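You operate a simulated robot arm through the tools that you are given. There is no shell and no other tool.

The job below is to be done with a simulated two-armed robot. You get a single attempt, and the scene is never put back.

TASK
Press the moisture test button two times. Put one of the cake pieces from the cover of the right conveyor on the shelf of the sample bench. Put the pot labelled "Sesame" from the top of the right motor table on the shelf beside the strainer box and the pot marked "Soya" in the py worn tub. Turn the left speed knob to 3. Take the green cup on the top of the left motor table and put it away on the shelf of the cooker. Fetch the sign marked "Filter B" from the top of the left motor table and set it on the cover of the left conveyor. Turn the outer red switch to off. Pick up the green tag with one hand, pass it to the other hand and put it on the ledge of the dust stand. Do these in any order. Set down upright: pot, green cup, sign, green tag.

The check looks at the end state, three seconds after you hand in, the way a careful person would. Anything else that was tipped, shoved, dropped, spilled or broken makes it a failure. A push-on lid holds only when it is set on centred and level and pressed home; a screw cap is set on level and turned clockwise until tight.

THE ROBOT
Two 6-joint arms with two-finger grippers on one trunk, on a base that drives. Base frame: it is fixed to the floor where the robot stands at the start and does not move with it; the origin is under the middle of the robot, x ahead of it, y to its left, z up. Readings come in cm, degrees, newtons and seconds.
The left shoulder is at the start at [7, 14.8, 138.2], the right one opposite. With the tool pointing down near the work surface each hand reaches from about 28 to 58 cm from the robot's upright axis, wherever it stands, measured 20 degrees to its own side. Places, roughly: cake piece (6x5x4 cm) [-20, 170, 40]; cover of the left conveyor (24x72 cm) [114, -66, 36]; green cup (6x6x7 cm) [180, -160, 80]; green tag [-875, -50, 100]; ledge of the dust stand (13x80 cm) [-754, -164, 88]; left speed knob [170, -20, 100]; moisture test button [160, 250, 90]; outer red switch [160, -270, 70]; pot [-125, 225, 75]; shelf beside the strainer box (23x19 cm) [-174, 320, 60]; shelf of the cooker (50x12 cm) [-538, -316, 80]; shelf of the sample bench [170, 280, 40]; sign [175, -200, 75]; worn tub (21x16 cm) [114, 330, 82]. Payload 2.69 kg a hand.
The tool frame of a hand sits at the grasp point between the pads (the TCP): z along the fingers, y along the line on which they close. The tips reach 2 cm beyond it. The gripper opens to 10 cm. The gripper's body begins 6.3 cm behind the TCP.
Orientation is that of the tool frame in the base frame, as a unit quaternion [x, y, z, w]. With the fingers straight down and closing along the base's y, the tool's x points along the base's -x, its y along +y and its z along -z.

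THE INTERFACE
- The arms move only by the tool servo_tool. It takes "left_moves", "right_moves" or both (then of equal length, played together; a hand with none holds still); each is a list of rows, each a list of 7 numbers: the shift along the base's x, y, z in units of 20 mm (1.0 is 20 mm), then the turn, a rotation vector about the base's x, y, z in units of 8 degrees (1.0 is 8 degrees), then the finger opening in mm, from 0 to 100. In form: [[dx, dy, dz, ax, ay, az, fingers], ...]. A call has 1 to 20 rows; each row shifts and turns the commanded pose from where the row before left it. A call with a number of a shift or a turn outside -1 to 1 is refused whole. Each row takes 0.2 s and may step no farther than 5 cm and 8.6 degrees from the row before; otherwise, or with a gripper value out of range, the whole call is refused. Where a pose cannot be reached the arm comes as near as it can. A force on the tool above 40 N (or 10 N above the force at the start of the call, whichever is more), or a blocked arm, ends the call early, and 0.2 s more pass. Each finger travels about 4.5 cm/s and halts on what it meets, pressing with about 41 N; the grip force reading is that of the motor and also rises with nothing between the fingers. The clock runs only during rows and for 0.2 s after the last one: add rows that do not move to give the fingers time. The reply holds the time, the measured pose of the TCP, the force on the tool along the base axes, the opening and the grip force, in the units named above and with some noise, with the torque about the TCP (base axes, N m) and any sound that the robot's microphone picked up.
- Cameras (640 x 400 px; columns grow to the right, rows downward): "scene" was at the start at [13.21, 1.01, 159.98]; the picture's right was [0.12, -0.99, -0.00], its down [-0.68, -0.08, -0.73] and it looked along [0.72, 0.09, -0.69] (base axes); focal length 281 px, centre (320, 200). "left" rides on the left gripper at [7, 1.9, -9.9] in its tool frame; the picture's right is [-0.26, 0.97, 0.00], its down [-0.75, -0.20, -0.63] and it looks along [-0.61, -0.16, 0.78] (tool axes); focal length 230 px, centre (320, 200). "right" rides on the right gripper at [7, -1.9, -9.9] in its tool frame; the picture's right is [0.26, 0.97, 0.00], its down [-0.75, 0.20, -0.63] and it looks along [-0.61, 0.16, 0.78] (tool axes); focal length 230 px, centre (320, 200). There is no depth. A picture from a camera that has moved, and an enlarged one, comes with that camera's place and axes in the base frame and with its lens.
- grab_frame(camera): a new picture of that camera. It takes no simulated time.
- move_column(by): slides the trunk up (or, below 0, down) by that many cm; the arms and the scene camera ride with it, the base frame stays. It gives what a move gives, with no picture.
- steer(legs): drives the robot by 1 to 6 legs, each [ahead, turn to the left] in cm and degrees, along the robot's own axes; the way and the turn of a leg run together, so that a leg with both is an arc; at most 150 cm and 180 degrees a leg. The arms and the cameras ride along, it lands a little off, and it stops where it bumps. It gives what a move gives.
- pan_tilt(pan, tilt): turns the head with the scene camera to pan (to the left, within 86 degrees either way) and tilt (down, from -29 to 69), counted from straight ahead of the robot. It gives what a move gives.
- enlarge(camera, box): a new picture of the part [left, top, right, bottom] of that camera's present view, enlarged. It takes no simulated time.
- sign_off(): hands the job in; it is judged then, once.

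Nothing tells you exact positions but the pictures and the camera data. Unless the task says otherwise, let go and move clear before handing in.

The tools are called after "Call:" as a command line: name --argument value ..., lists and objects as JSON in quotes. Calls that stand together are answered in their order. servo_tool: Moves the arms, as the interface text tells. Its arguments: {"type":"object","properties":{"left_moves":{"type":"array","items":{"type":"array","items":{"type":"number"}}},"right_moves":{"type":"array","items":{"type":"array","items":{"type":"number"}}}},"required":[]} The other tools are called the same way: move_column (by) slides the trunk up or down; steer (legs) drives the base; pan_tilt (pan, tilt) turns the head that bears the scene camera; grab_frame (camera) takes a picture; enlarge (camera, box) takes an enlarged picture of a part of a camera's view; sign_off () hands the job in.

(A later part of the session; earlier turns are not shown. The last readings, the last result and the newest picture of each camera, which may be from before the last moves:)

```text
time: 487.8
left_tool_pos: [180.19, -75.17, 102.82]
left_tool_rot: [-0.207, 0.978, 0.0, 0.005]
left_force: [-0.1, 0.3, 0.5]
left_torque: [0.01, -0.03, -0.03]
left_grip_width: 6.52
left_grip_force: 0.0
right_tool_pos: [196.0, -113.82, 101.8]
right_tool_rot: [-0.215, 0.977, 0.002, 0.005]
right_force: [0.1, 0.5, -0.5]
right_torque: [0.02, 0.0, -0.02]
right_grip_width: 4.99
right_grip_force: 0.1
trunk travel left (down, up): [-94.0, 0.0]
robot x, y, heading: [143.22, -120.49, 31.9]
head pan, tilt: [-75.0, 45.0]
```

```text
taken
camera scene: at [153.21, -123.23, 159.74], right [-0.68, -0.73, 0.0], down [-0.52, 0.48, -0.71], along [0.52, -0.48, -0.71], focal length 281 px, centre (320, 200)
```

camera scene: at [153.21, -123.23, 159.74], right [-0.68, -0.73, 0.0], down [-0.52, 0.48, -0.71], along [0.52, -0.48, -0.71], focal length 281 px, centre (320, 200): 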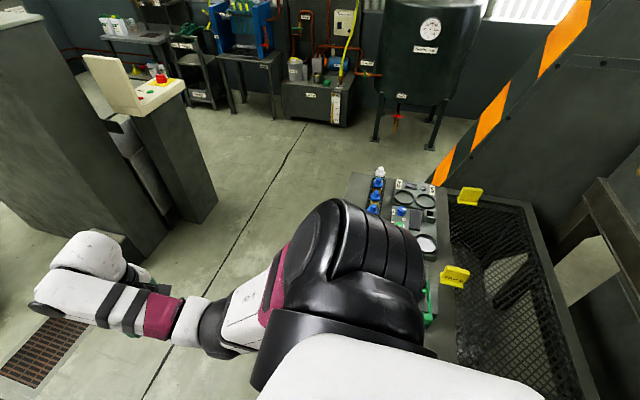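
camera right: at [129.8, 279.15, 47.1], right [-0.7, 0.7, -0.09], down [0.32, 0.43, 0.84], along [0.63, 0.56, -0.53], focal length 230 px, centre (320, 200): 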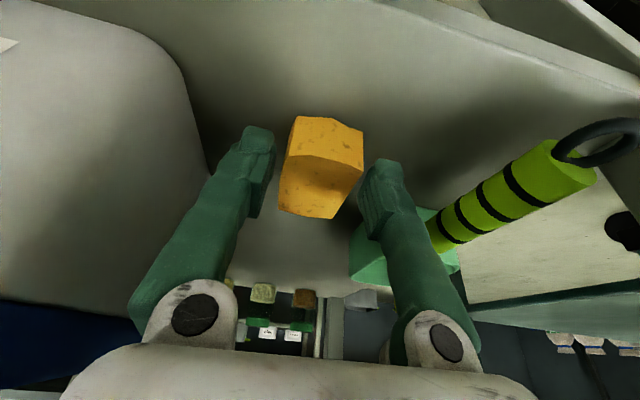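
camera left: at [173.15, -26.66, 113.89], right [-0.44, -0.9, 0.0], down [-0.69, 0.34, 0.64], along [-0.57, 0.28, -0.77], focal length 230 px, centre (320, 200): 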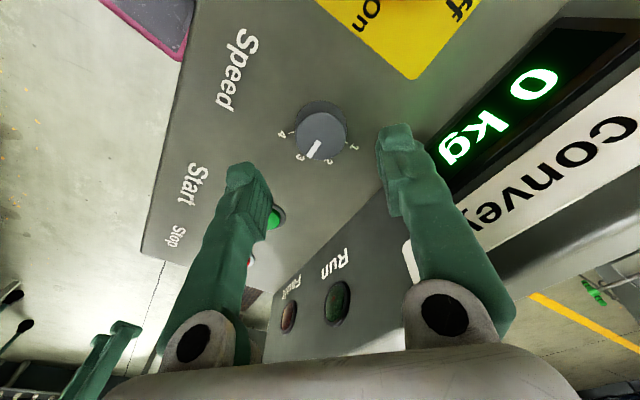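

Call:
steer --legs '[[0, -92]]'

Call:
pan_tilt --pan 0 --tilt 50

Call:
grab_frame --camera "scene"

Call:
grab_frame --camera "left"

Call:
grab_frame --camera "right"

```text
time: 492.2
left_tool_pos: [185.06, -160.87, 102.91]
left_tool_rot: [0.578, 0.816, -0.003, 0.004]
left_force: [0.0, 0.1, 0.1]
left_torque: [0.04, 0.02, -0.04]
left_grip_width: 6.51
left_grip_force: 0.1
right_tool_pos: [145.53, -173.68, 101.84]
right_tool_rot: [0.571, 0.821, -0.003, 0.004]
right_force: [0.2, 0.3, -0.2]
right_torque: [-0.01, -0.03, -0.04]
right_grip_width: 5.01
right_grip_force: 0.0
trunk travel left (down, up): [-94.0, 0.0]
robot x, y, heading: [142.76, -120.26, -62.7]
head pan, tilt: [-75.0, 45.0]
```

```text
time: 493.7
left_tool_pos: [185.12, -160.84, 102.86]
left_tool_rot: [0.577, 0.817, -0.002, 0.004]
left_force: [-0.2, -0.4, 0.4]
left_torque: [0.03, -0.01, 0.02]
left_grip_width: 6.51
left_grip_force: 0.2
right_tool_pos: [145.43, -173.74, 101.8]
right_tool_rot: [0.57, 0.821, -0.002, 0.005]
right_force: [-0.6, -0.1, -0.1]
right_torque: [0.01, -0.02, -0.04]
right_grip_width: 5.01
right_grip_force: 0.0
trunk travel left (down, up): [-94.0, 0.0]
robot x, y, heading: [142.89, -120.58, -62.2]
head pan, tilt: [0.0, 50.0]
```

```text
taken
camera scene: at [148.86, -131.63, 159.05], right [-0.89, -0.46, 0.0], down [-0.35, 0.68, -0.64], along [0.3, -0.57, -0.77], focal length 281 px, centre (320, 200)
```

scene: 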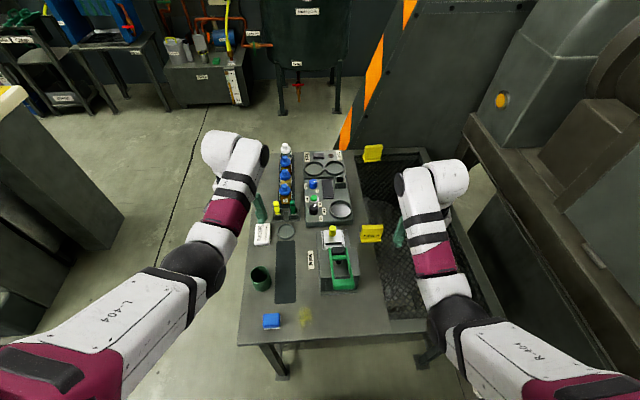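

```text
taken
camera left: at [184.52, -153.63, 112.81], right [1.0, 0.08, 0.0], down [0.06, -0.77, 0.64], along [0.05, -0.63, -0.77], focal length 230 px, centre (320, 200)
```

left: 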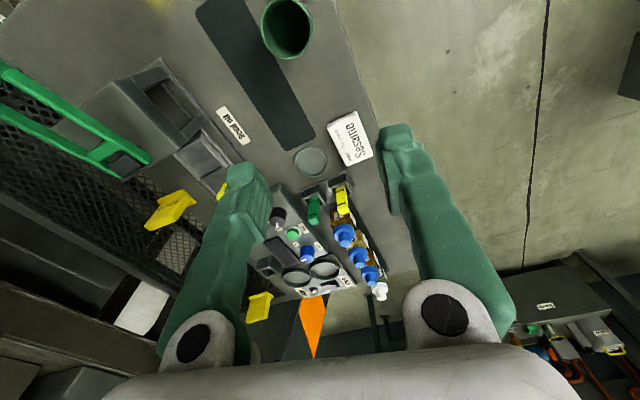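

```text
taken
camera right: at [141.18, -167.81, 111.46], right [0.82, 0.58, 0.0], down [0.45, -0.63, 0.64], along [0.37, -0.52, -0.77], focal length 230 px, centre (320, 200)
```

right: 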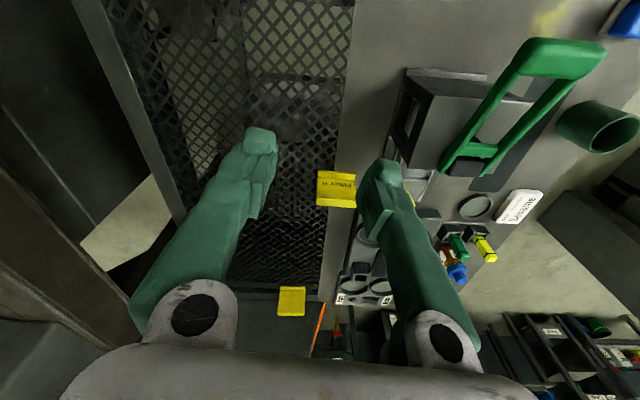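

Call:
enlarge --camera "right" --box '[270, 130, 430, 240]'

Call:
enlarge --camera "scene" --box '[300, 180, 420, 300]'

Call:
enlarge --camera "left" --box '[200, 0, 400, 140]'

```text
3.64 times, centred on (350, 185) of right
camera zoom: at [141.18, -167.81, 111.46], right [0.82, 0.58, 0.0], down [0.45, -0.63, 0.64], along [0.37, -0.52, -0.77], focal length 837 px, centre (211, 254)
```

zoom: 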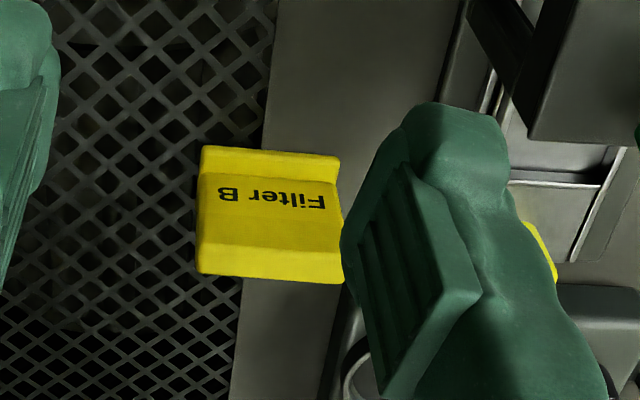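

```text
3.33 times, centred on (360, 240) of scene
camera zoom: at [148.86, -131.63, 159.05], right [-0.89, -0.46, 0.0], down [-0.35, 0.68, -0.64], along [0.3, -0.57, -0.77], focal length 938 px, centre (187, 67)
```

zoom: 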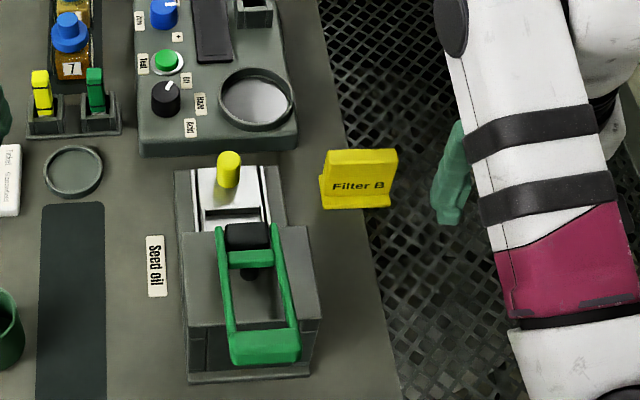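

```text
2.86 times, centred on (300, 70) of left
camera zoom: at [184.52, -153.63, 112.81], right [1.0, 0.08, 0.0], down [0.06, -0.77, 0.64], along [0.05, -0.63, -0.77], focal length 657 px, centre (377, 571)
```

zoom: 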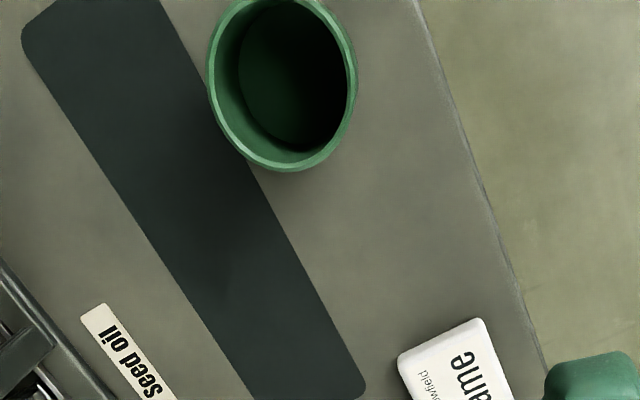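

The sign "Filter B" is an upright plate (~7 cm wide, along the room axis) with a foot, near [158.5, -187.5]. I'll move the left hand off to the side of the table and yaw the right hand so it can grip the plate across its thickness.

Call:
servo_tool --left_moves '[[0.43, 0.95, -0.2, 0, 0, 0, 65], [0.43, 0.95, -0.2, 0, 0, 0, 65], [0.43, 0.95, -0.2, 0, 0, 0, 65], [0.43, 0.95, -0.2, 0, 0, 0, 65], [0.43, 0.95, -0.2, 0, 0, 0, 65], [0.43, 0.95, -0.2, 0, 0, 0, 65], [0.43, 0.95, -0.2, 0, 0, 0, 65], [0.43, 0.95, -0.2, 0, 0, 0, 65], [0.43, 0.95, -0.2, 0, 0, 0, 65], [0, 0, 0, 0, 0, 0, 65]]' --right_moves '[[0, 0, 0, 0, 0, -1, 60], [0, 0, 0, 0, 0, -1, 60], [0, 0, 0, 0, 0, -1, 60], [0, 0, 0, 0, 0, -1, 60], [0, 0, 0, 0, 0, -1, 60], [0, 0, 0, 0, 0, -1, 60], [0, 0, 0, 0, 0, -1, 60], [0, 0, 0, 0, 0, -1, 60], [0, 0, 0, 0, 0, -1, 60], [0, 0, 0, 0, 0, -1, 60]]'

Call:
grab_frame --camera "right"

Call:
grab_frame --camera "scene"

```text
time: 495.9
left_tool_pos: [192.82, -143.68, 99.28]
left_tool_rot: [0.577, 0.817, -0.003, 0.003]
left_force: [0.1, 0.4, -0.5]
left_torque: [0.01, 0.02, -0.01]
left_grip_width: 6.5
left_grip_force: 0.1
right_tool_pos: [145.41, -173.77, 101.92]
right_tool_rot: [0.965, 0.262, -0.005, 0.001]
right_force: [0.0, 1.1, -0.3]
right_torque: [0.0, 0.04, -0.02]
right_grip_width: 6.0
right_grip_force: 0.1
trunk travel left (down, up): [-94.0, 0.0]
robot x, y, heading: [142.81, -120.72, -62.7]
head pan, tilt: [0.0, 50.0]
```

```text
taken
camera right: at [150.58, -168.6, 111.43], right [0.71, -0.7, 0.0], down [-0.54, -0.55, 0.64], along [-0.45, -0.45, -0.77], focal length 230 px, centre (320, 200)
```

right: 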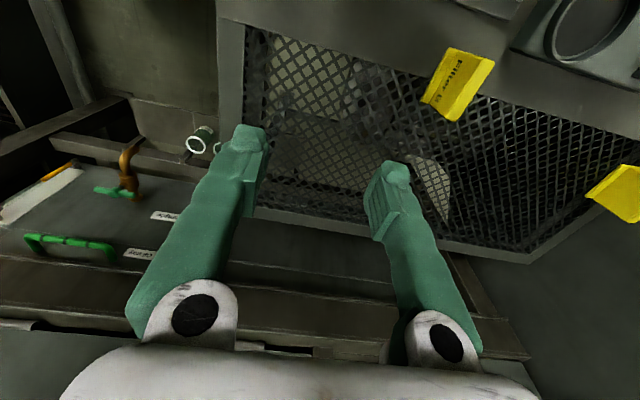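

```text
taken
camera scene: at [148.86, -131.64, 159.04], right [-0.89, -0.46, 0.0], down [-0.35, 0.68, -0.64], along [0.3, -0.57, -0.77], focal length 281 px, centre (320, 200)
```

scene: 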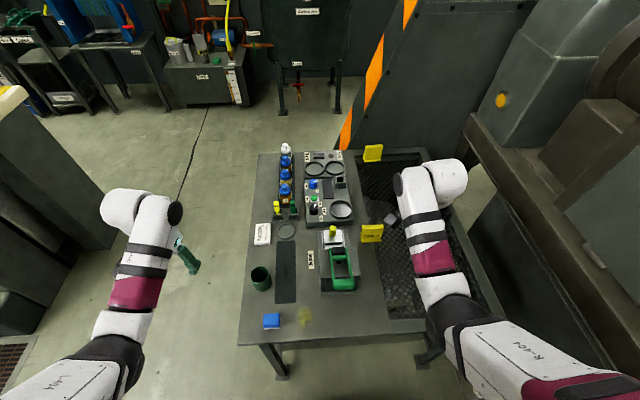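

Call:
pan_tilt --pan 0 --tilt 69

Call:
grab_frame --camera "scene"

```text
time: 496.7
left_tool_pos: [193.0, -143.67, 99.26]
left_tool_rot: [0.577, 0.817, -0.002, 0.004]
left_force: [0.1, -0.2, -1.0]
left_torque: [0.0, 0.01, -0.01]
left_grip_width: 6.53
left_grip_force: 0.0
right_tool_pos: [145.42, -173.73, 101.74]
right_tool_rot: [0.965, 0.262, -0.005, 0.002]
right_force: [-0.2, 0.4, -0.4]
right_torque: [-0.02, -0.04, -0.01]
right_grip_width: 6.0
right_grip_force: 0.1
trunk travel left (down, up): [-94.0, 0.0]
robot x, y, heading: [143.02, -120.09, -62.4]
head pan, tilt: [0.0, 68.8]
```

```text
taken
camera scene: at [147.89, -129.76, 156.86], right [-0.89, -0.46, 0.0], down [-0.43, 0.83, -0.36], along [0.17, -0.32, -0.93], focal length 281 px, centre (320, 200)
```

scene: 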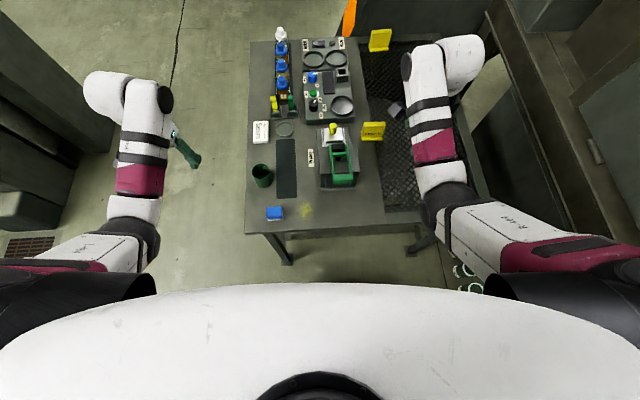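

Call:
steer --legs '[[7, 0]]'

Call:
servo_tool --right_moves '[[0.6, -0.35, 0.6, 0, 0, 0, 60], [0.6, -0.35, 0.6, 0, 0, 0, 60], [0.6, -0.35, 0.6, 0, 0, 0, 60], [0.6, -0.35, 0.5, 0, 0, 0, 60], [0.6, -0.35, 0.5, 0, 0, 0, 60]]'

Call:
grab_frame --camera "right"

Call:
grab_frame --camera "scene"

```text
time: 497.7
left_tool_pos: [196.13, -149.49, 99.35]
left_tool_rot: [0.578, 0.816, -0.002, 0.005]
left_force: [1.3, -0.2, -1.3]
left_torque: [0.03, 0.11, -0.02]
left_grip_width: 6.49
left_grip_force: 0.1
right_tool_pos: [148.38, -179.49, 101.75]
right_tool_rot: [0.965, 0.262, -0.004, 0.002]
right_force: [1.0, -1.1, -1.2]
right_torque: [0.05, 0.07, -0.01]
right_grip_width: 6.01
right_grip_force: 0.1
trunk travel left (down, up): [-94.0, 0.0]
robot x, y, heading: [146.33, -126.94, -62.4]
head pan, tilt: [0.0, 68.8]
```

```text
time: 498.9
left_tool_pos: [195.75, -148.71, 99.57]
left_tool_rot: [0.577, 0.816, -0.005, 0.008]
left_force: [0.8, -0.7, -0.4]
left_torque: [0.03, 0.01, -0.01]
left_grip_width: 6.5
left_grip_force: 0.0
right_tool_pos: [154.67, -182.99, 106.59]
right_tool_rot: [0.965, 0.261, -0.004, 0.006]
right_force: [0.2, -0.4, -0.3]
right_torque: [0.0, 0.03, 0.03]
right_grip_width: 6.01
right_grip_force: 0.0
right hand out of reach, approached as far as the arm can: row 1, 3
trunk travel left (down, up): [-94.0, 0.0]
robot x, y, heading: [146.22, -126.46, -62.5]
head pan, tilt: [0.0, 68.8]
```

```text
taken
camera right: at [159.62, -177.77, 116.32], right [0.71, -0.71, 0.01], down [-0.55, -0.54, 0.64], along [-0.45, -0.46, -0.77], focal length 230 px, centre (320, 200)
```

right: 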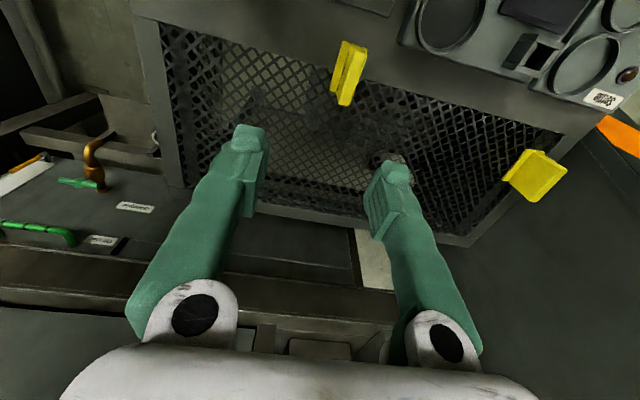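

```text
taken
camera scene: at [151.47, -136.44, 156.8], right [-0.89, -0.46, 0.0], down [-0.43, 0.83, -0.36], along [0.16, -0.32, -0.93], focal length 281 px, centre (320, 200)
```

scene: 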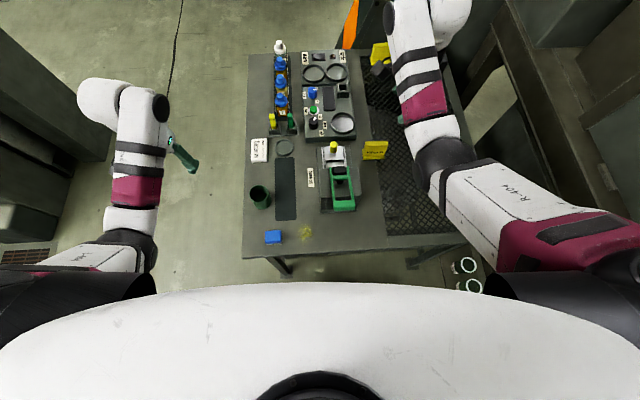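

Call:
enlarge --camera "right" --box '[290, 20, 410, 120]'

Call:
enlarge --camera "scene" --box '[310, 100, 430, 200]'

```text
4.00 times, centred on (350, 70) of right
camera zoom: at [159.62, -177.77, 116.32], right [0.71, -0.71, 0.01], down [-0.55, -0.54, 0.64], along [-0.45, -0.46, -0.77], focal length 920 px, centre (200, 720)
```

zoom: 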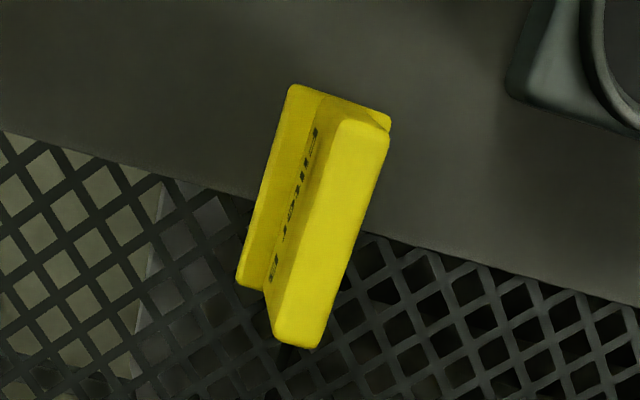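

```text
4.00 times, centred on (370, 150) of scene
camera zoom: at [151.47, -136.44, 156.8], right [-0.89, -0.46, 0.0], down [-0.43, 0.83, -0.36], along [0.16, -0.32, -0.93], focal length 1125 px, centre (120, 400)
```

zoom: 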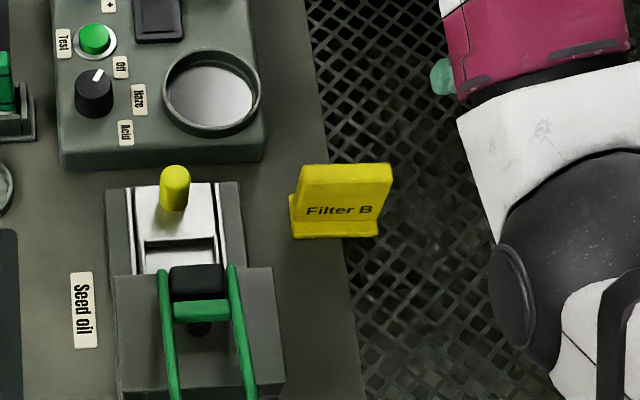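

Call:
servo_tool --right_moves '[[0.7, -0.9, 0, 0, 0, 0, 60], [0.7, -0.9, 0, 0, 0, 0, 60], [0, 0, 0, 0, 0, 0, 60]]'

Call:
move_column --by -16

Call:
grab_frame --camera "right"

Call:
grab_frame --camera "scene"

```text
time: 499.7
left_tool_pos: [195.39, -148.41, 99.86]
left_tool_rot: [0.577, 0.816, -0.006, 0.01]
left_force: [0.3, -0.1, -0.1]
left_torque: [0.0, 0.02, 0.02]
left_grip_width: 6.48
left_grip_force: 0.1
right_tool_pos: [157.4, -186.44, 106.88]
right_tool_rot: [0.965, 0.262, -0.001, 0.008]
right_force: [-0.6, -0.4, -0.4]
right_torque: [-0.01, -0.04, 0.03]
right_grip_width: 5.96
right_grip_force: 0.0
trunk travel left (down, up): [-94.0, 0.0]
robot x, y, heading: [146.28, -126.64, -62.4]
head pan, tilt: [0.0, 68.8]
```

```text
time: 501.5
left_tool_pos: [195.51, -148.42, 83.83]
left_tool_rot: [0.577, 0.816, -0.005, 0.01]
left_force: [0.5, 0.0, 0.2]
left_torque: [-0.02, -0.02, 0.02]
left_grip_width: 6.51
left_grip_force: 0.1
right_tool_pos: [157.25, -186.38, 90.79]
right_tool_rot: [0.965, 0.26, -0.002, 0.009]
right_force: [-0.4, 0.0, -0.3]
right_torque: [0.01, -0.01, 0.01]
right_grip_width: 6.01
right_grip_force: 0.1
trunk travel left (down, up): [-78.0, 16.0]
robot x, y, heading: [145.84, -126.41, -62.4]
head pan, tilt: [0.0, 68.8]
```

```text
taken
camera right: at [162.23, -181.11, 100.52], right [0.71, -0.7, 0.01], down [-0.55, -0.54, 0.64], along [-0.44, -0.46, -0.77], focal length 230 px, centre (320, 200)
```

right: 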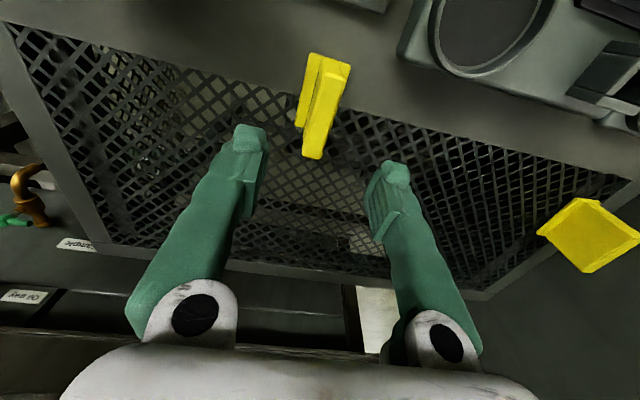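

```text
taken
camera scene: at [151.13, -135.94, 140.86], right [-0.89, -0.46, 0.0], down [-0.43, 0.83, -0.36], along [0.17, -0.32, -0.93], focal length 281 px, centre (320, 200)
```

scene: 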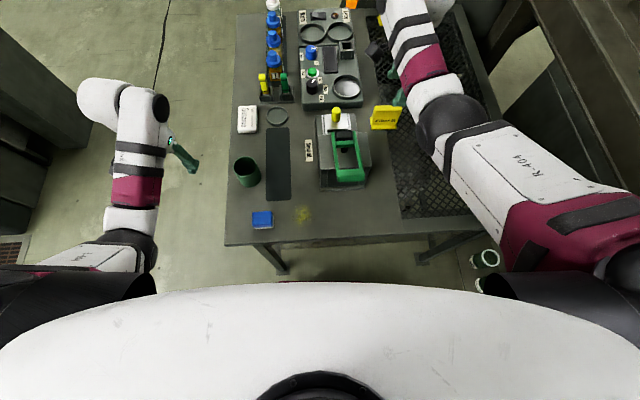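

Call:
enlarge --camera "right" --box '[240, 30, 420, 180]'

```text
2.67 times, centred on (330, 105) of right
camera zoom: at [162.23, -181.11, 100.52], right [0.71, -0.7, 0.01], down [-0.55, -0.54, 0.64], along [-0.44, -0.46, -0.77], focal length 614 px, centre (293, 453)
```

zoom: 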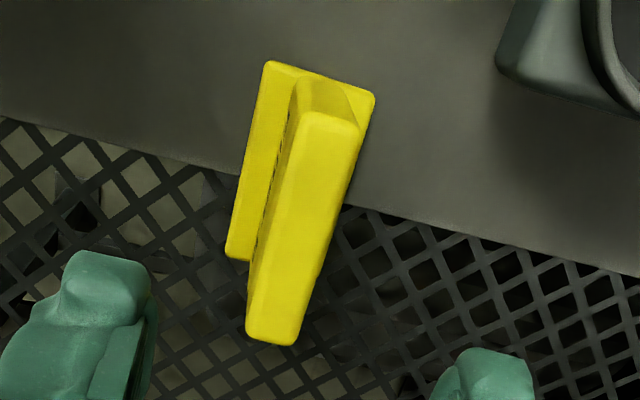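

Call:
move_column --by -10.3

Call:
grab_frame --camera "right"

Call:
enlarge --camera "scene" --box '[350, 60, 450, 140]'

```text
time: 502.9
left_tool_pos: [195.38, -148.4, 73.4]
left_tool_rot: [0.578, 0.816, -0.005, 0.011]
left_force: [0.8, 0.7, 0.8]
left_torque: [-0.03, 0.03, 0.0]
left_grip_width: 6.52
left_grip_force: 0.1
right_tool_pos: [157.22, -186.33, 80.57]
right_tool_rot: [0.965, 0.261, -0.002, 0.009]
right_force: [-0.4, -0.4, -0.9]
right_torque: [-0.02, -0.03, 0.0]
right_grip_width: 6.0
right_grip_force: 0.2
trunk travel left (down, up): [-67.7, 26.3]
robot x, y, heading: [146.64, -126.57, -62.7]
head pan, tilt: [0.0, 68.8]
```

```text
taken
camera right: at [162.22, -181.1, 90.22], right [0.71, -0.7, 0.01], down [-0.55, -0.54, 0.64], along [-0.44, -0.46, -0.77], focal length 230 px, centre (320, 200)
```

right: 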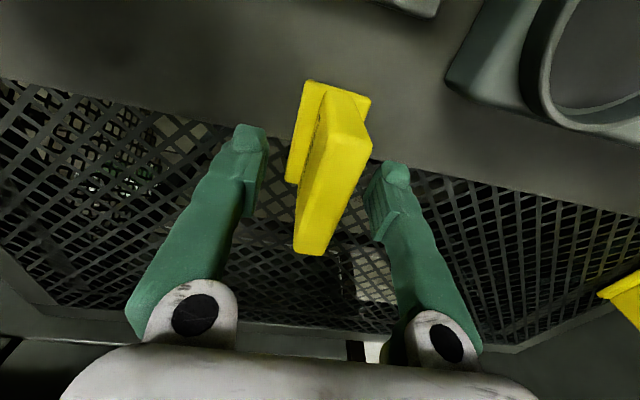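

```text
5.00 times, centred on (400, 100) of scene
camera zoom: at [151.12, -135.93, 130.56], right [-0.89, -0.46, 0.0], down [-0.43, 0.83, -0.36], along [0.17, -0.32, -0.93], focal length 1407 px, centre (-80, 700)
```

zoom: 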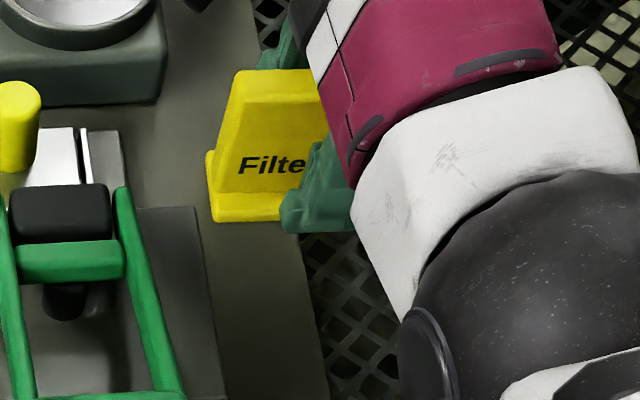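

Call:
servo_tool --right_moves '[[0, 0, 0, 0, 0, 0, 20], [0, 0, 0, 0, 0, 0, 5], [0, 0, 0, 0, 0, 0, 5], [0, 0, 0, 0, 0, 0, 5], [0, 0, 0, 0, 0, 0, 5]]'

Call:
grab_frame --camera "right"

```text
time: 504.1
left_tool_pos: [195.49, -148.47, 73.62]
left_tool_rot: [0.577, 0.817, -0.005, 0.01]
left_force: [-0.7, 0.1, 0.3]
left_torque: [0.01, 0.01, 0.01]
left_grip_width: 6.49
left_grip_force: 0.0
right_tool_pos: [157.21, -186.29, 80.53]
right_tool_rot: [0.965, 0.26, -0.002, 0.008]
right_force: [0.5, -0.3, -0.9]
right_torque: [0.01, -0.01, -0.01]
right_grip_width: 1.6
right_grip_force: 40.7
trunk travel left (down, up): [-67.7, 26.3]
robot x, y, heading: [146.28, -126.58, -62.3]
head pan, tilt: [0.0, 68.8]
```

```text
taken
camera right: at [162.23, -181.11, 90.2], right [0.71, -0.7, 0.01], down [-0.55, -0.54, 0.64], along [-0.44, -0.46, -0.77], focal length 230 px, centre (320, 200)
```

right: 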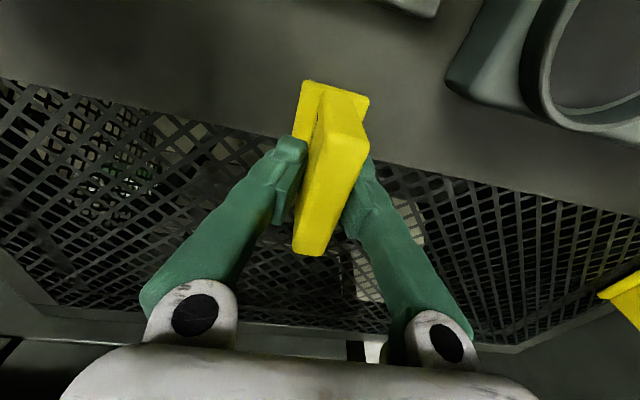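

The sign is gripped. I'll lift it a little, raise the trunk, and then bring the left hand over the green cup.

Call:
servo_tool --right_moves '[[0, 0, 0.4, 0, 0, 0, 5], [0, 0, 0.8, 0, 0, 0, 5], [0, 0, 0.8, 0, 0, 0, 5]]'

Call:
move_column --by 18

Call:
servo_tool --left_moves '[[-0.7, -0.38, 0.4, 0, 0, 0, 85], [-0.7, -0.38, 0.4, 0, 0, 0, 85], [-0.7, -0.38, 0, 0, 0, 0, 85], [-0.7, -0.38, 0, 0, 0, 0, 85], [-0.7, -0.38, 0, 0, 0, 0, 85], [-0.7, -0.38, 0, 0, 0, 0, 85], [-0.7, -0.38, 0, 0, 0, 0, 85], [-0.7, -0.38, 0, 0, 0, 0, 85], [-0.7, -0.38, 0, 0, 0, 0, 85]]'

Call:
grab_frame --camera "left"

Call:
grab_frame --camera "scene"

```text
time: 504.9
left_tool_pos: [195.54, -148.39, 73.53]
left_tool_rot: [0.577, 0.817, -0.005, 0.011]
left_force: [-0.3, 0.1, 0.0]
left_torque: [-0.05, -0.01, 0.01]
left_grip_width: 6.52
left_grip_force: 0.1
right_tool_pos: [157.04, -186.43, 84.55]
right_tool_rot: [0.965, 0.261, -0.003, 0.009]
right_force: [-0.7, 0.1, 0.0]
right_torque: [-0.01, 0.02, 0.04]
right_grip_width: 1.62
right_grip_force: 40.8
trunk travel left (down, up): [-67.7, 26.3]
robot x, y, heading: [146.03, -126.95, -62.4]
head pan, tilt: [0.0, 68.8]
```

```text
time: 506.9
left_tool_pos: [195.43, -148.31, 91.46]
left_tool_rot: [0.577, 0.817, -0.005, 0.009]
left_force: [-1.0, 0.3, 0.2]
left_torque: [0.0, -0.01, -0.01]
left_grip_width: 6.49
left_grip_force: 0.1
right_tool_pos: [157.15, -186.46, 102.45]
right_tool_rot: [0.965, 0.261, -0.002, 0.008]
right_force: [0.1, -1.2, -0.7]
right_torque: [-0.03, -0.05, 0.0]
right_grip_width: 1.59
right_grip_force: 41.0
trunk travel left (down, up): [-85.7, 8.3]
robot x, y, heading: [146.29, -126.92, -62.7]
head pan, tilt: [0.0, 68.8]
```

```text
time: 508.9
left_tool_pos: [183.56, -155.8, 91.39]
left_tool_rot: [0.577, 0.816, -0.005, 0.01]
left_force: [0.5, -0.5, -0.3]
left_torque: [-0.02, -0.02, -0.02]
left_grip_width: 8.51
left_grip_force: 0.0
left hand out of reach, approached as far as the arm can: row 2, 3, 5
right_tool_pos: [157.2, -186.54, 102.53]
right_tool_rot: [0.966, 0.26, -0.002, 0.009]
right_force: [-0.2, 0.0, -0.8]
right_torque: [0.0, 0.0, 0.01]
right_grip_width: 1.59
right_grip_force: 40.9
trunk travel left (down, up): [-85.7, 8.3]
robot x, y, heading: [146.09, -126.7, -62.5]
head pan, tilt: [0.0, 68.8]
```

```text
taken
camera left: at [182.86, -148.42, 101.14], right [1.0, 0.08, 0.01], down [0.05, -0.76, 0.65], along [0.06, -0.64, -0.76], focal length 230 px, centre (320, 200)
```

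left: 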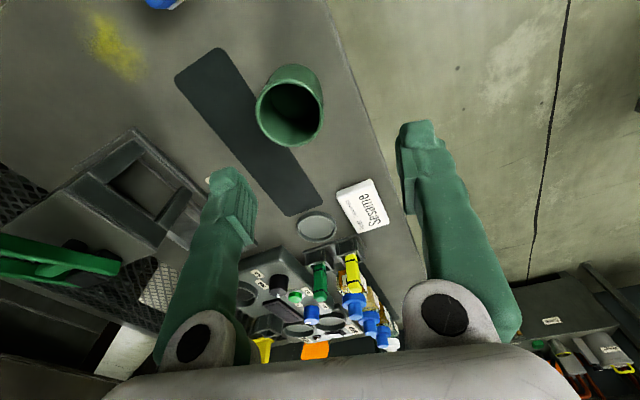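

```text
taken
camera scene: at [151.04, -136.02, 148.55], right [-0.89, -0.46, 0.0], down [-0.43, 0.83, -0.36], along [0.17, -0.32, -0.93], focal length 281 px, centre (320, 200)
```

scene: 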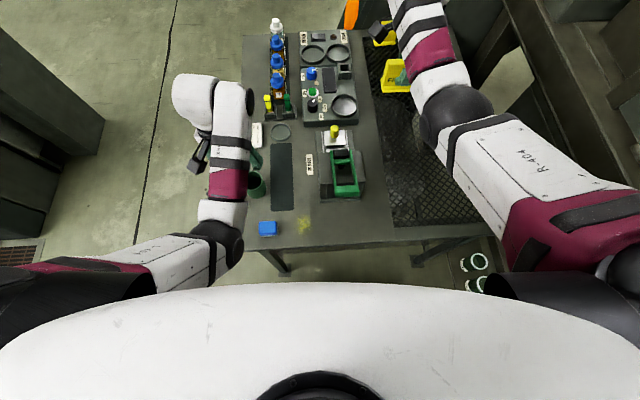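

Call:
servo_tool --left_moves '[[-0.385, 0.08, -0.7, 0, 0, 0, 85], [-0.385, 0.08, -0.7, 0, 0, 0, 85], [-0.385, 0.08, -0.7, 0, 0, 0, 85], [0, 0, -1, 0, 0, 0, 85]]'

Call:
grab_frame --camera "left"

```text
time: 509.9
left_tool_pos: [181.47, -154.81, 84.96]
left_tool_rot: [0.576, 0.817, -0.003, 0.011]
left_force: [0.0, -1.3, 1.2]
left_torque: [0.01, -0.02, -0.02]
left_grip_width: 8.48
left_grip_force: 0.0
right_tool_pos: [157.17, -186.52, 102.6]
right_tool_rot: [0.966, 0.26, -0.001, 0.008]
right_force: [0.9, 0.0, -0.3]
right_torque: [0.01, 0.02, 0.0]
right_grip_width: 1.61
right_grip_force: 41.0
trunk travel left (down, up): [-85.7, 8.3]
robot x, y, heading: [146.41, -126.53, -62.5]
head pan, tilt: [0.0, 68.8]
```

```text
taken
camera left: at [180.77, -147.61, 94.88], right [1.0, 0.08, 0.01], down [0.05, -0.76, 0.64], along [0.06, -0.64, -0.77], focal length 230 px, centre (320, 200)
```

left: 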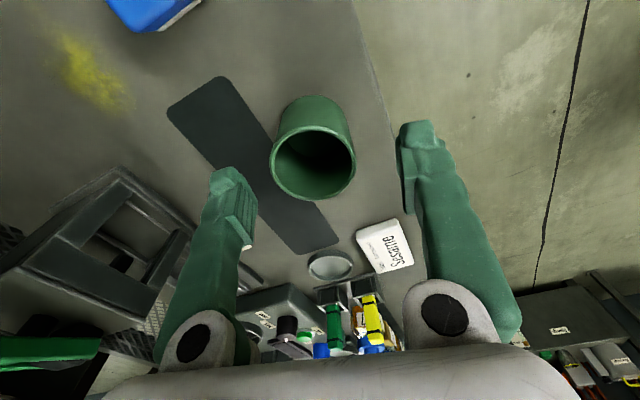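

Call:
servo_tool --left_moves '[[-0.15, 0.05, -1, 0, 0, 0, 85], [0, 0, -1, 0, 0, 0, 85], [0, 0, -0.5, 0, 0, 0, 85], [0, 0, 0, 0, 0, 0, 50], [0, 0, 0, 0, 0, 0, 50], [0, 0, 0, 0, 0, 0, 50], [0, 0, 0, 0, 0, 0, 50]]'

Call:
grab_frame --camera "left"

```text
time: 511.5
left_tool_pos: [181.03, -155.08, 80.1]
left_tool_rot: [0.576, 0.817, -0.005, 0.01]
left_force: [-0.3, 0.4, 0.4]
left_torque: [-0.02, -0.01, 0.02]
left_grip_width: 5.32
left_grip_force: 41.0
right_tool_pos: [157.23, -186.36, 102.56]
right_tool_rot: [0.965, 0.26, -0.002, 0.009]
right_force: [1.0, 0.1, 0.5]
right_torque: [0.01, -0.01, 0.0]
right_grip_width: 1.62
right_grip_force: 41.0
trunk travel left (down, up): [-85.7, 8.3]
robot x, y, heading: [146.57, -126.6, -62.5]
head pan, tilt: [0.0, 68.8]
```

```text
taken
camera left: at [180.29, -147.71, 89.9], right [1.0, 0.08, 0.01], down [0.06, -0.76, 0.65], along [0.06, -0.64, -0.76], focal length 230 px, centre (320, 200)
```

left: 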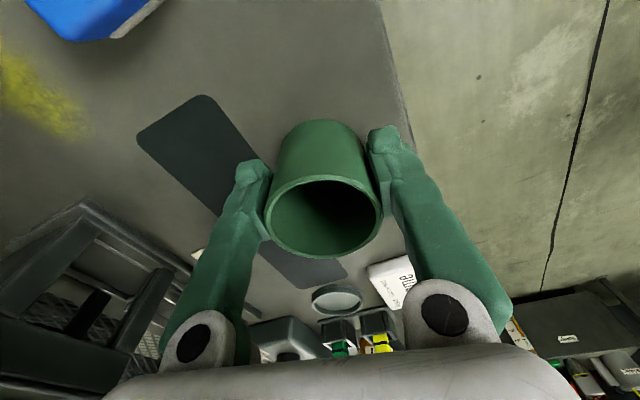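

The cup is gripped (5.3 cm). Lifting it and raising the trunk.

Call:
servo_tool --left_moves '[[0, 0, 0.5, 0, 0, 0, 50], [0, 0, 1, 0, 0, 0, 50], [0, 0, 1, 0, 0, 0, 50], [0, 0, 1, 0, 0, 0, 50], [0, 0, 1, 0, 0, 0, 50], [0, 0, 0.8, 0, 0, 0, 50]]'

Call:
move_column --by 8.3

Call:
steer --legs '[[-10, 0]]'

Call:
grab_frame --camera "left"

Call:
grab_frame --camera "right"

Call:
grab_frame --camera "scene"

```text
time: 512.9
left_tool_pos: [182.26, -153.81, 90.32]
left_tool_rot: [0.572, 0.82, 0.013, 0.011]
left_force: [0.8, -0.5, 0.0]
left_torque: [0.01, 0.04, -0.01]
left_grip_width: 5.27
left_grip_force: 41.0
right_tool_pos: [157.14, -186.49, 102.42]
right_tool_rot: [0.965, 0.261, -0.002, 0.009]
right_force: [1.1, 0.9, 0.1]
right_torque: [0.0, -0.02, 0.0]
right_grip_width: 1.62
right_grip_force: 41.1
trunk travel left (down, up): [-85.7, 8.3]
robot x, y, heading: [146.07, -126.31, -62.5]
head pan, tilt: [0.0, 68.8]
```

```text
time: 514.1
left_tool_pos: [182.32, -154.12, 98.7]
left_tool_rot: [0.572, 0.82, 0.011, 0.016]
left_force: [-0.2, -1.0, -0.1]
left_torque: [0.0, 0.02, -0.01]
left_grip_width: 5.3
left_grip_force: 40.9
right_tool_pos: [157.26, -186.35, 110.89]
right_tool_rot: [0.966, 0.26, -0.003, 0.008]
right_force: [0.4, 0.4, -0.3]
right_torque: [0.05, 0.0, 0.03]
right_grip_width: 1.6
right_grip_force: 40.7
trunk travel left (down, up): [-94.0, 0.0]
robot x, y, heading: [146.5, -126.52, -62.5]
head pan, tilt: [0.0, 68.8]
```

```text
time: 515.2
left_tool_pos: [178.59, -146.79, 98.41]
left_tool_rot: [0.573, 0.82, 0.015, 0.012]
left_force: [-0.2, 0.4, 0.1]
left_torque: [0.04, 0.03, 0.01]
left_grip_width: 5.29
left_grip_force: 40.8
right_tool_pos: [153.44, -179.12, 110.19]
right_tool_rot: [0.966, 0.26, -0.004, 0.001]
right_force: [0.1, 0.3, 0.1]
right_torque: [-0.02, -0.01, 0.0]
right_grip_width: 1.64
right_grip_force: 41.2
trunk travel left (down, up): [-94.0, 0.0]
robot x, y, heading: [141.74, -117.61, -62.6]
head pan, tilt: [0.0, 68.8]
```

```text
taken
camera left: at [177.55, -139.79, 108.37], right [1.0, 0.09, 0.04], down [0.05, -0.78, 0.62], along [0.08, -0.62, -0.78], focal length 230 px, centre (320, 200)
```

left: 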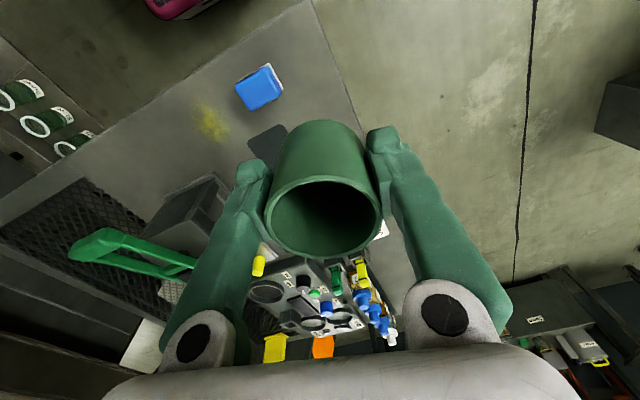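

```text
taken
camera right: at [158.48, -174.0, 119.79], right [0.71, -0.71, 0.0], down [-0.54, -0.55, 0.64], along [-0.45, -0.45, -0.77], focal length 230 px, centre (320, 200)
```

right: 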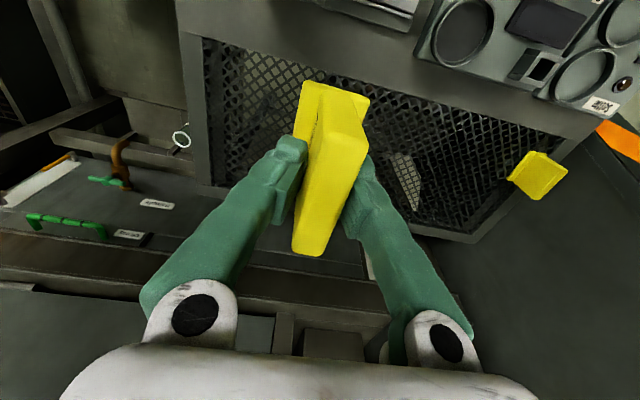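

```text
taken
camera scene: at [147.71, -129.41, 156.79], right [-0.89, -0.46, 0.0], down [-0.43, 0.83, -0.35], along [0.16, -0.31, -0.94], focal length 281 px, centre (320, 200)
```

scene: 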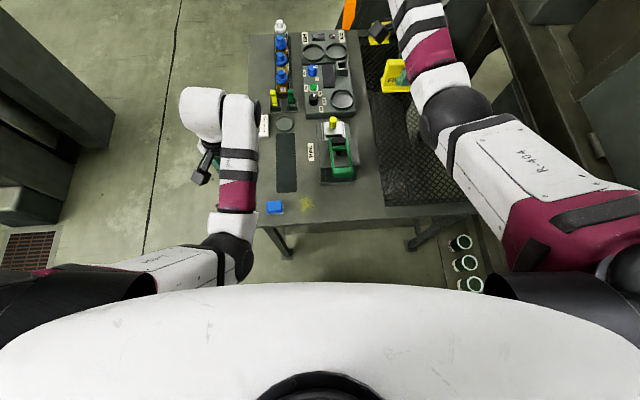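

Both objects are held. I'll retract the right hand a bit for clearance, then turn left to face the left conveyor.

Call:
servo_tool --right_moves '[[-0.19, 0.96, -0.5, 0, 0, 0, 5], [-0.19, 0.96, -0.5, 0, 0, 0, 5], [-0.19, 0.96, -0.5, 0, 0, 0, 5], [-0.19, 0.96, -0.5, 0, 0, 0, 5], [-0.19, 0.96, -0.5, 0, 0, 0, 5], [-0.19, 0.96, -0.5, 0, 0, 0, 5]]'

Call:
steer --legs '[[0, 90], [0, 90]]'

Call:
pan_tilt --pan -10 --tilt 50

Call:
grab_frame --camera "scene"

Call:
grab_frame --camera "right"

```text
time: 516.6
left_tool_pos: [178.06, -145.57, 98.84]
left_tool_rot: [0.573, 0.819, 0.012, 0.017]
left_force: [0.5, -0.7, -0.2]
left_torque: [0.02, 0.03, -0.02]
left_grip_width: 5.25
left_grip_force: 40.7
right_tool_pos: [151.05, -167.32, 103.44]
right_tool_rot: [0.966, 0.26, -0.003, 0.009]
right_force: [0.4, -0.4, -0.3]
right_torque: [0.03, -0.01, -0.05]
right_grip_width: 1.6
right_grip_force: 41.1
right hand out of reach, approached as far as the arm can: row 2, 3, 4
trunk travel left (down, up): [-94.0, 0.0]
robot x, y, heading: [141.62, -118.09, -62.5]
head pan, tilt: [0.0, 68.8]
```

```text
time: 524.6
left_tool_pos: [105.85, -89.58, 98.95]
left_tool_rot: [0.815, -0.578, -0.02, 0.011]
left_force: [-0.2, -0.6, -0.4]
left_torque: [0.0, -0.03, 0.01]
left_grip_width: 5.21
left_grip_force: 41.4
right_tool_pos: [133.11, -68.32, 103.65]
right_tool_rot: [-0.253, 0.967, 0.01, 0.002]
right_force: [0.2, -0.5, 0.5]
right_torque: [-0.01, 0.01, -0.03]
right_grip_width: 1.59
right_grip_force: 40.8
trunk travel left (down, up): [-94.0, 0.0]
robot x, y, heading: [141.53, -117.63, 116.6]
head pan, tilt: [0.0, 68.8]
```

```text
time: 525.5
left_tool_pos: [105.77, -89.66, 98.92]
left_tool_rot: [0.815, -0.578, -0.019, 0.012]
left_force: [-0.2, 0.5, -0.7]
left_torque: [-0.01, -0.03, 0.04]
left_grip_width: 5.16
left_grip_force: 40.6
right_tool_pos: [133.17, -68.23, 103.47]
right_tool_rot: [-0.253, 0.967, 0.009, 0.004]
right_force: [-0.4, 0.0, 0.2]
right_torque: [0.0, -0.02, 0.04]
right_grip_width: 1.58
right_grip_force: 41.4
trunk travel left (down, up): [-94.0, 0.0]
robot x, y, heading: [141.77, -117.77, 116.6]
head pan, tilt: [-10.0, 50.0]
```

```text
taken
camera scene: at [137.25, -105.95, 159.04], right [0.96, 0.29, 0.0], down [0.22, -0.73, -0.64], along [-0.18, 0.62, -0.77], focal length 281 px, centre (320, 200)
```

scene: 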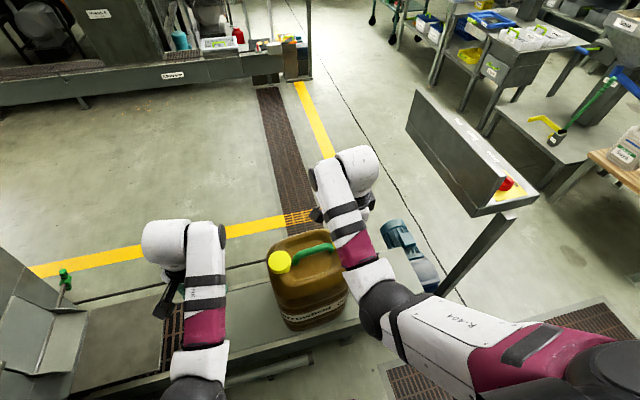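

```text
taken
camera right: at [127.87, -73.54, 113.2], right [-0.7, 0.72, 0.01], down [0.56, 0.53, 0.64], along [0.45, 0.45, -0.77], focal length 230 px, centre (320, 200)
```

right: 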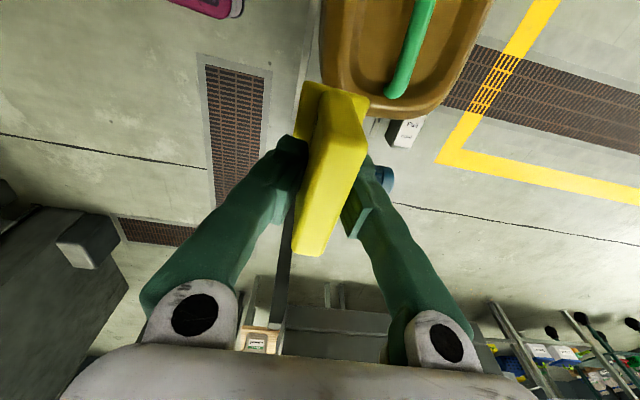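

Call:
enlarge --camera "scene" --box '[200, 220, 440, 380]'

Call:
pan_tilt --pan 25 --tilt 55

Call:
grab_frame --camera "scene"

```text
2.50 times, centred on (320, 300) of scene
camera zoom: at [137.25, -105.95, 159.04], right [0.96, 0.29, 0.0], down [0.22, -0.73, -0.64], along [-0.18, 0.62, -0.77], focal length 703 px, centre (320, -50)
```

zoom: 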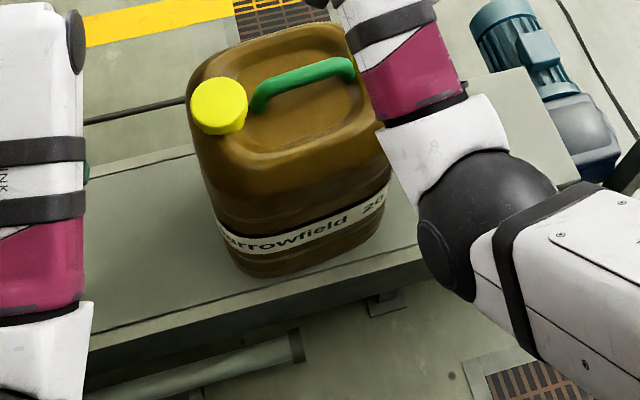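

```text
time: 526.5
left_tool_pos: [105.88, -89.58, 98.91]
left_tool_rot: [0.815, -0.578, -0.02, 0.011]
left_force: [-0.8, 0.6, 0.0]
left_torque: [0.02, 0.01, 0.0]
left_grip_width: 5.16
left_grip_force: 40.4
right_tool_pos: [133.05, -68.22, 103.49]
right_tool_rot: [-0.254, 0.967, 0.01, 0.002]
right_force: [0.0, 0.3, 0.9]
right_torque: [-0.04, -0.01, 0.0]
right_grip_width: 1.6
right_grip_force: 40.4
trunk travel left (down, up): [-94.0, 0.0]
robot x, y, heading: [142.07, -117.96, 116.5]
head pan, tilt: [25.0, 55.0]
```

```text
taken
camera scene: at [133.82, -108.83, 158.4], right [0.62, 0.78, 0.0], down [0.64, -0.51, -0.57], along [-0.45, 0.36, -0.82], focal length 281 px, centre (320, 200)
```

scene: 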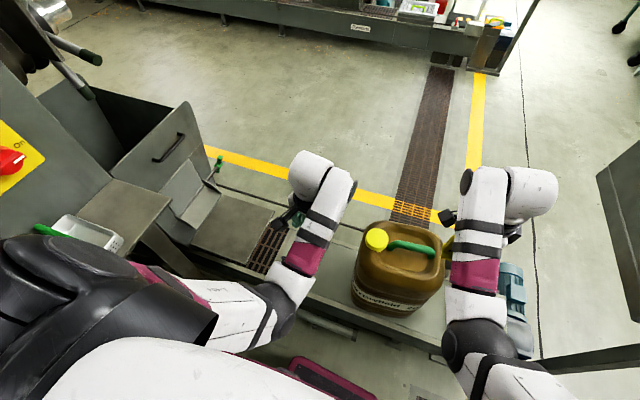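

Call:
steer --legs '[[0, 18]]'

Call:
pan_tilt --pan -40 --tilt 50

Call:
grab_frame --camera "scene"

```text
time: 527.9
left_tool_pos: [98.89, -101.81, 99.02]
left_tool_rot: [0.895, -0.446, -0.02, 0.016]
left_force: [0.3, 1.4, -1.1]
left_torque: [-0.01, -0.02, -0.01]
left_grip_width: 5.16
left_grip_force: 40.4
right_tool_pos: [118.48, -73.07, 103.53]
right_tool_rot: [-0.4, 0.917, 0.009, 0.001]
right_force: [-0.3, 0.1, -1.1]
right_torque: [-0.06, -0.03, 0.03]
right_grip_width: 1.6
right_grip_force: 41.2
trunk travel left (down, up): [-94.0, 0.0]
robot x, y, heading: [141.74, -117.47, 134.4]
head pan, tilt: [25.0, 55.0]
```

```text
time: 529.2
left_tool_pos: [98.9, -102.0, 99.04]
left_tool_rot: [0.895, -0.446, -0.019, 0.014]
left_force: [-0.5, -0.6, -0.2]
left_torque: [0.02, 0.02, -0.02]
left_grip_width: 5.19
left_grip_force: 41.4
right_tool_pos: [118.49, -73.22, 103.62]
right_tool_rot: [-0.4, 0.917, 0.01, 0.001]
right_force: [0.8, 0.2, 0.8]
right_torque: [0.0, -0.01, 0.0]
right_grip_width: 1.63
right_grip_force: 41.5
trunk travel left (down, up): [-94.0, 0.0]
robot x, y, heading: [141.78, -117.6, 134.1]
head pan, tilt: [-40.0, 50.0]
```

```text
taken
camera scene: at [137.6, -106.54, 159.05], right [1.0, 0.08, 0.0], down [0.06, -0.76, -0.64], along [-0.05, 0.64, -0.77], focal length 281 px, centre (320, 200)
```

scene: 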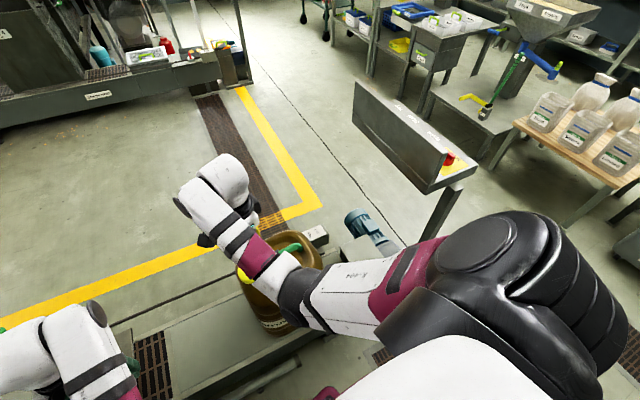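

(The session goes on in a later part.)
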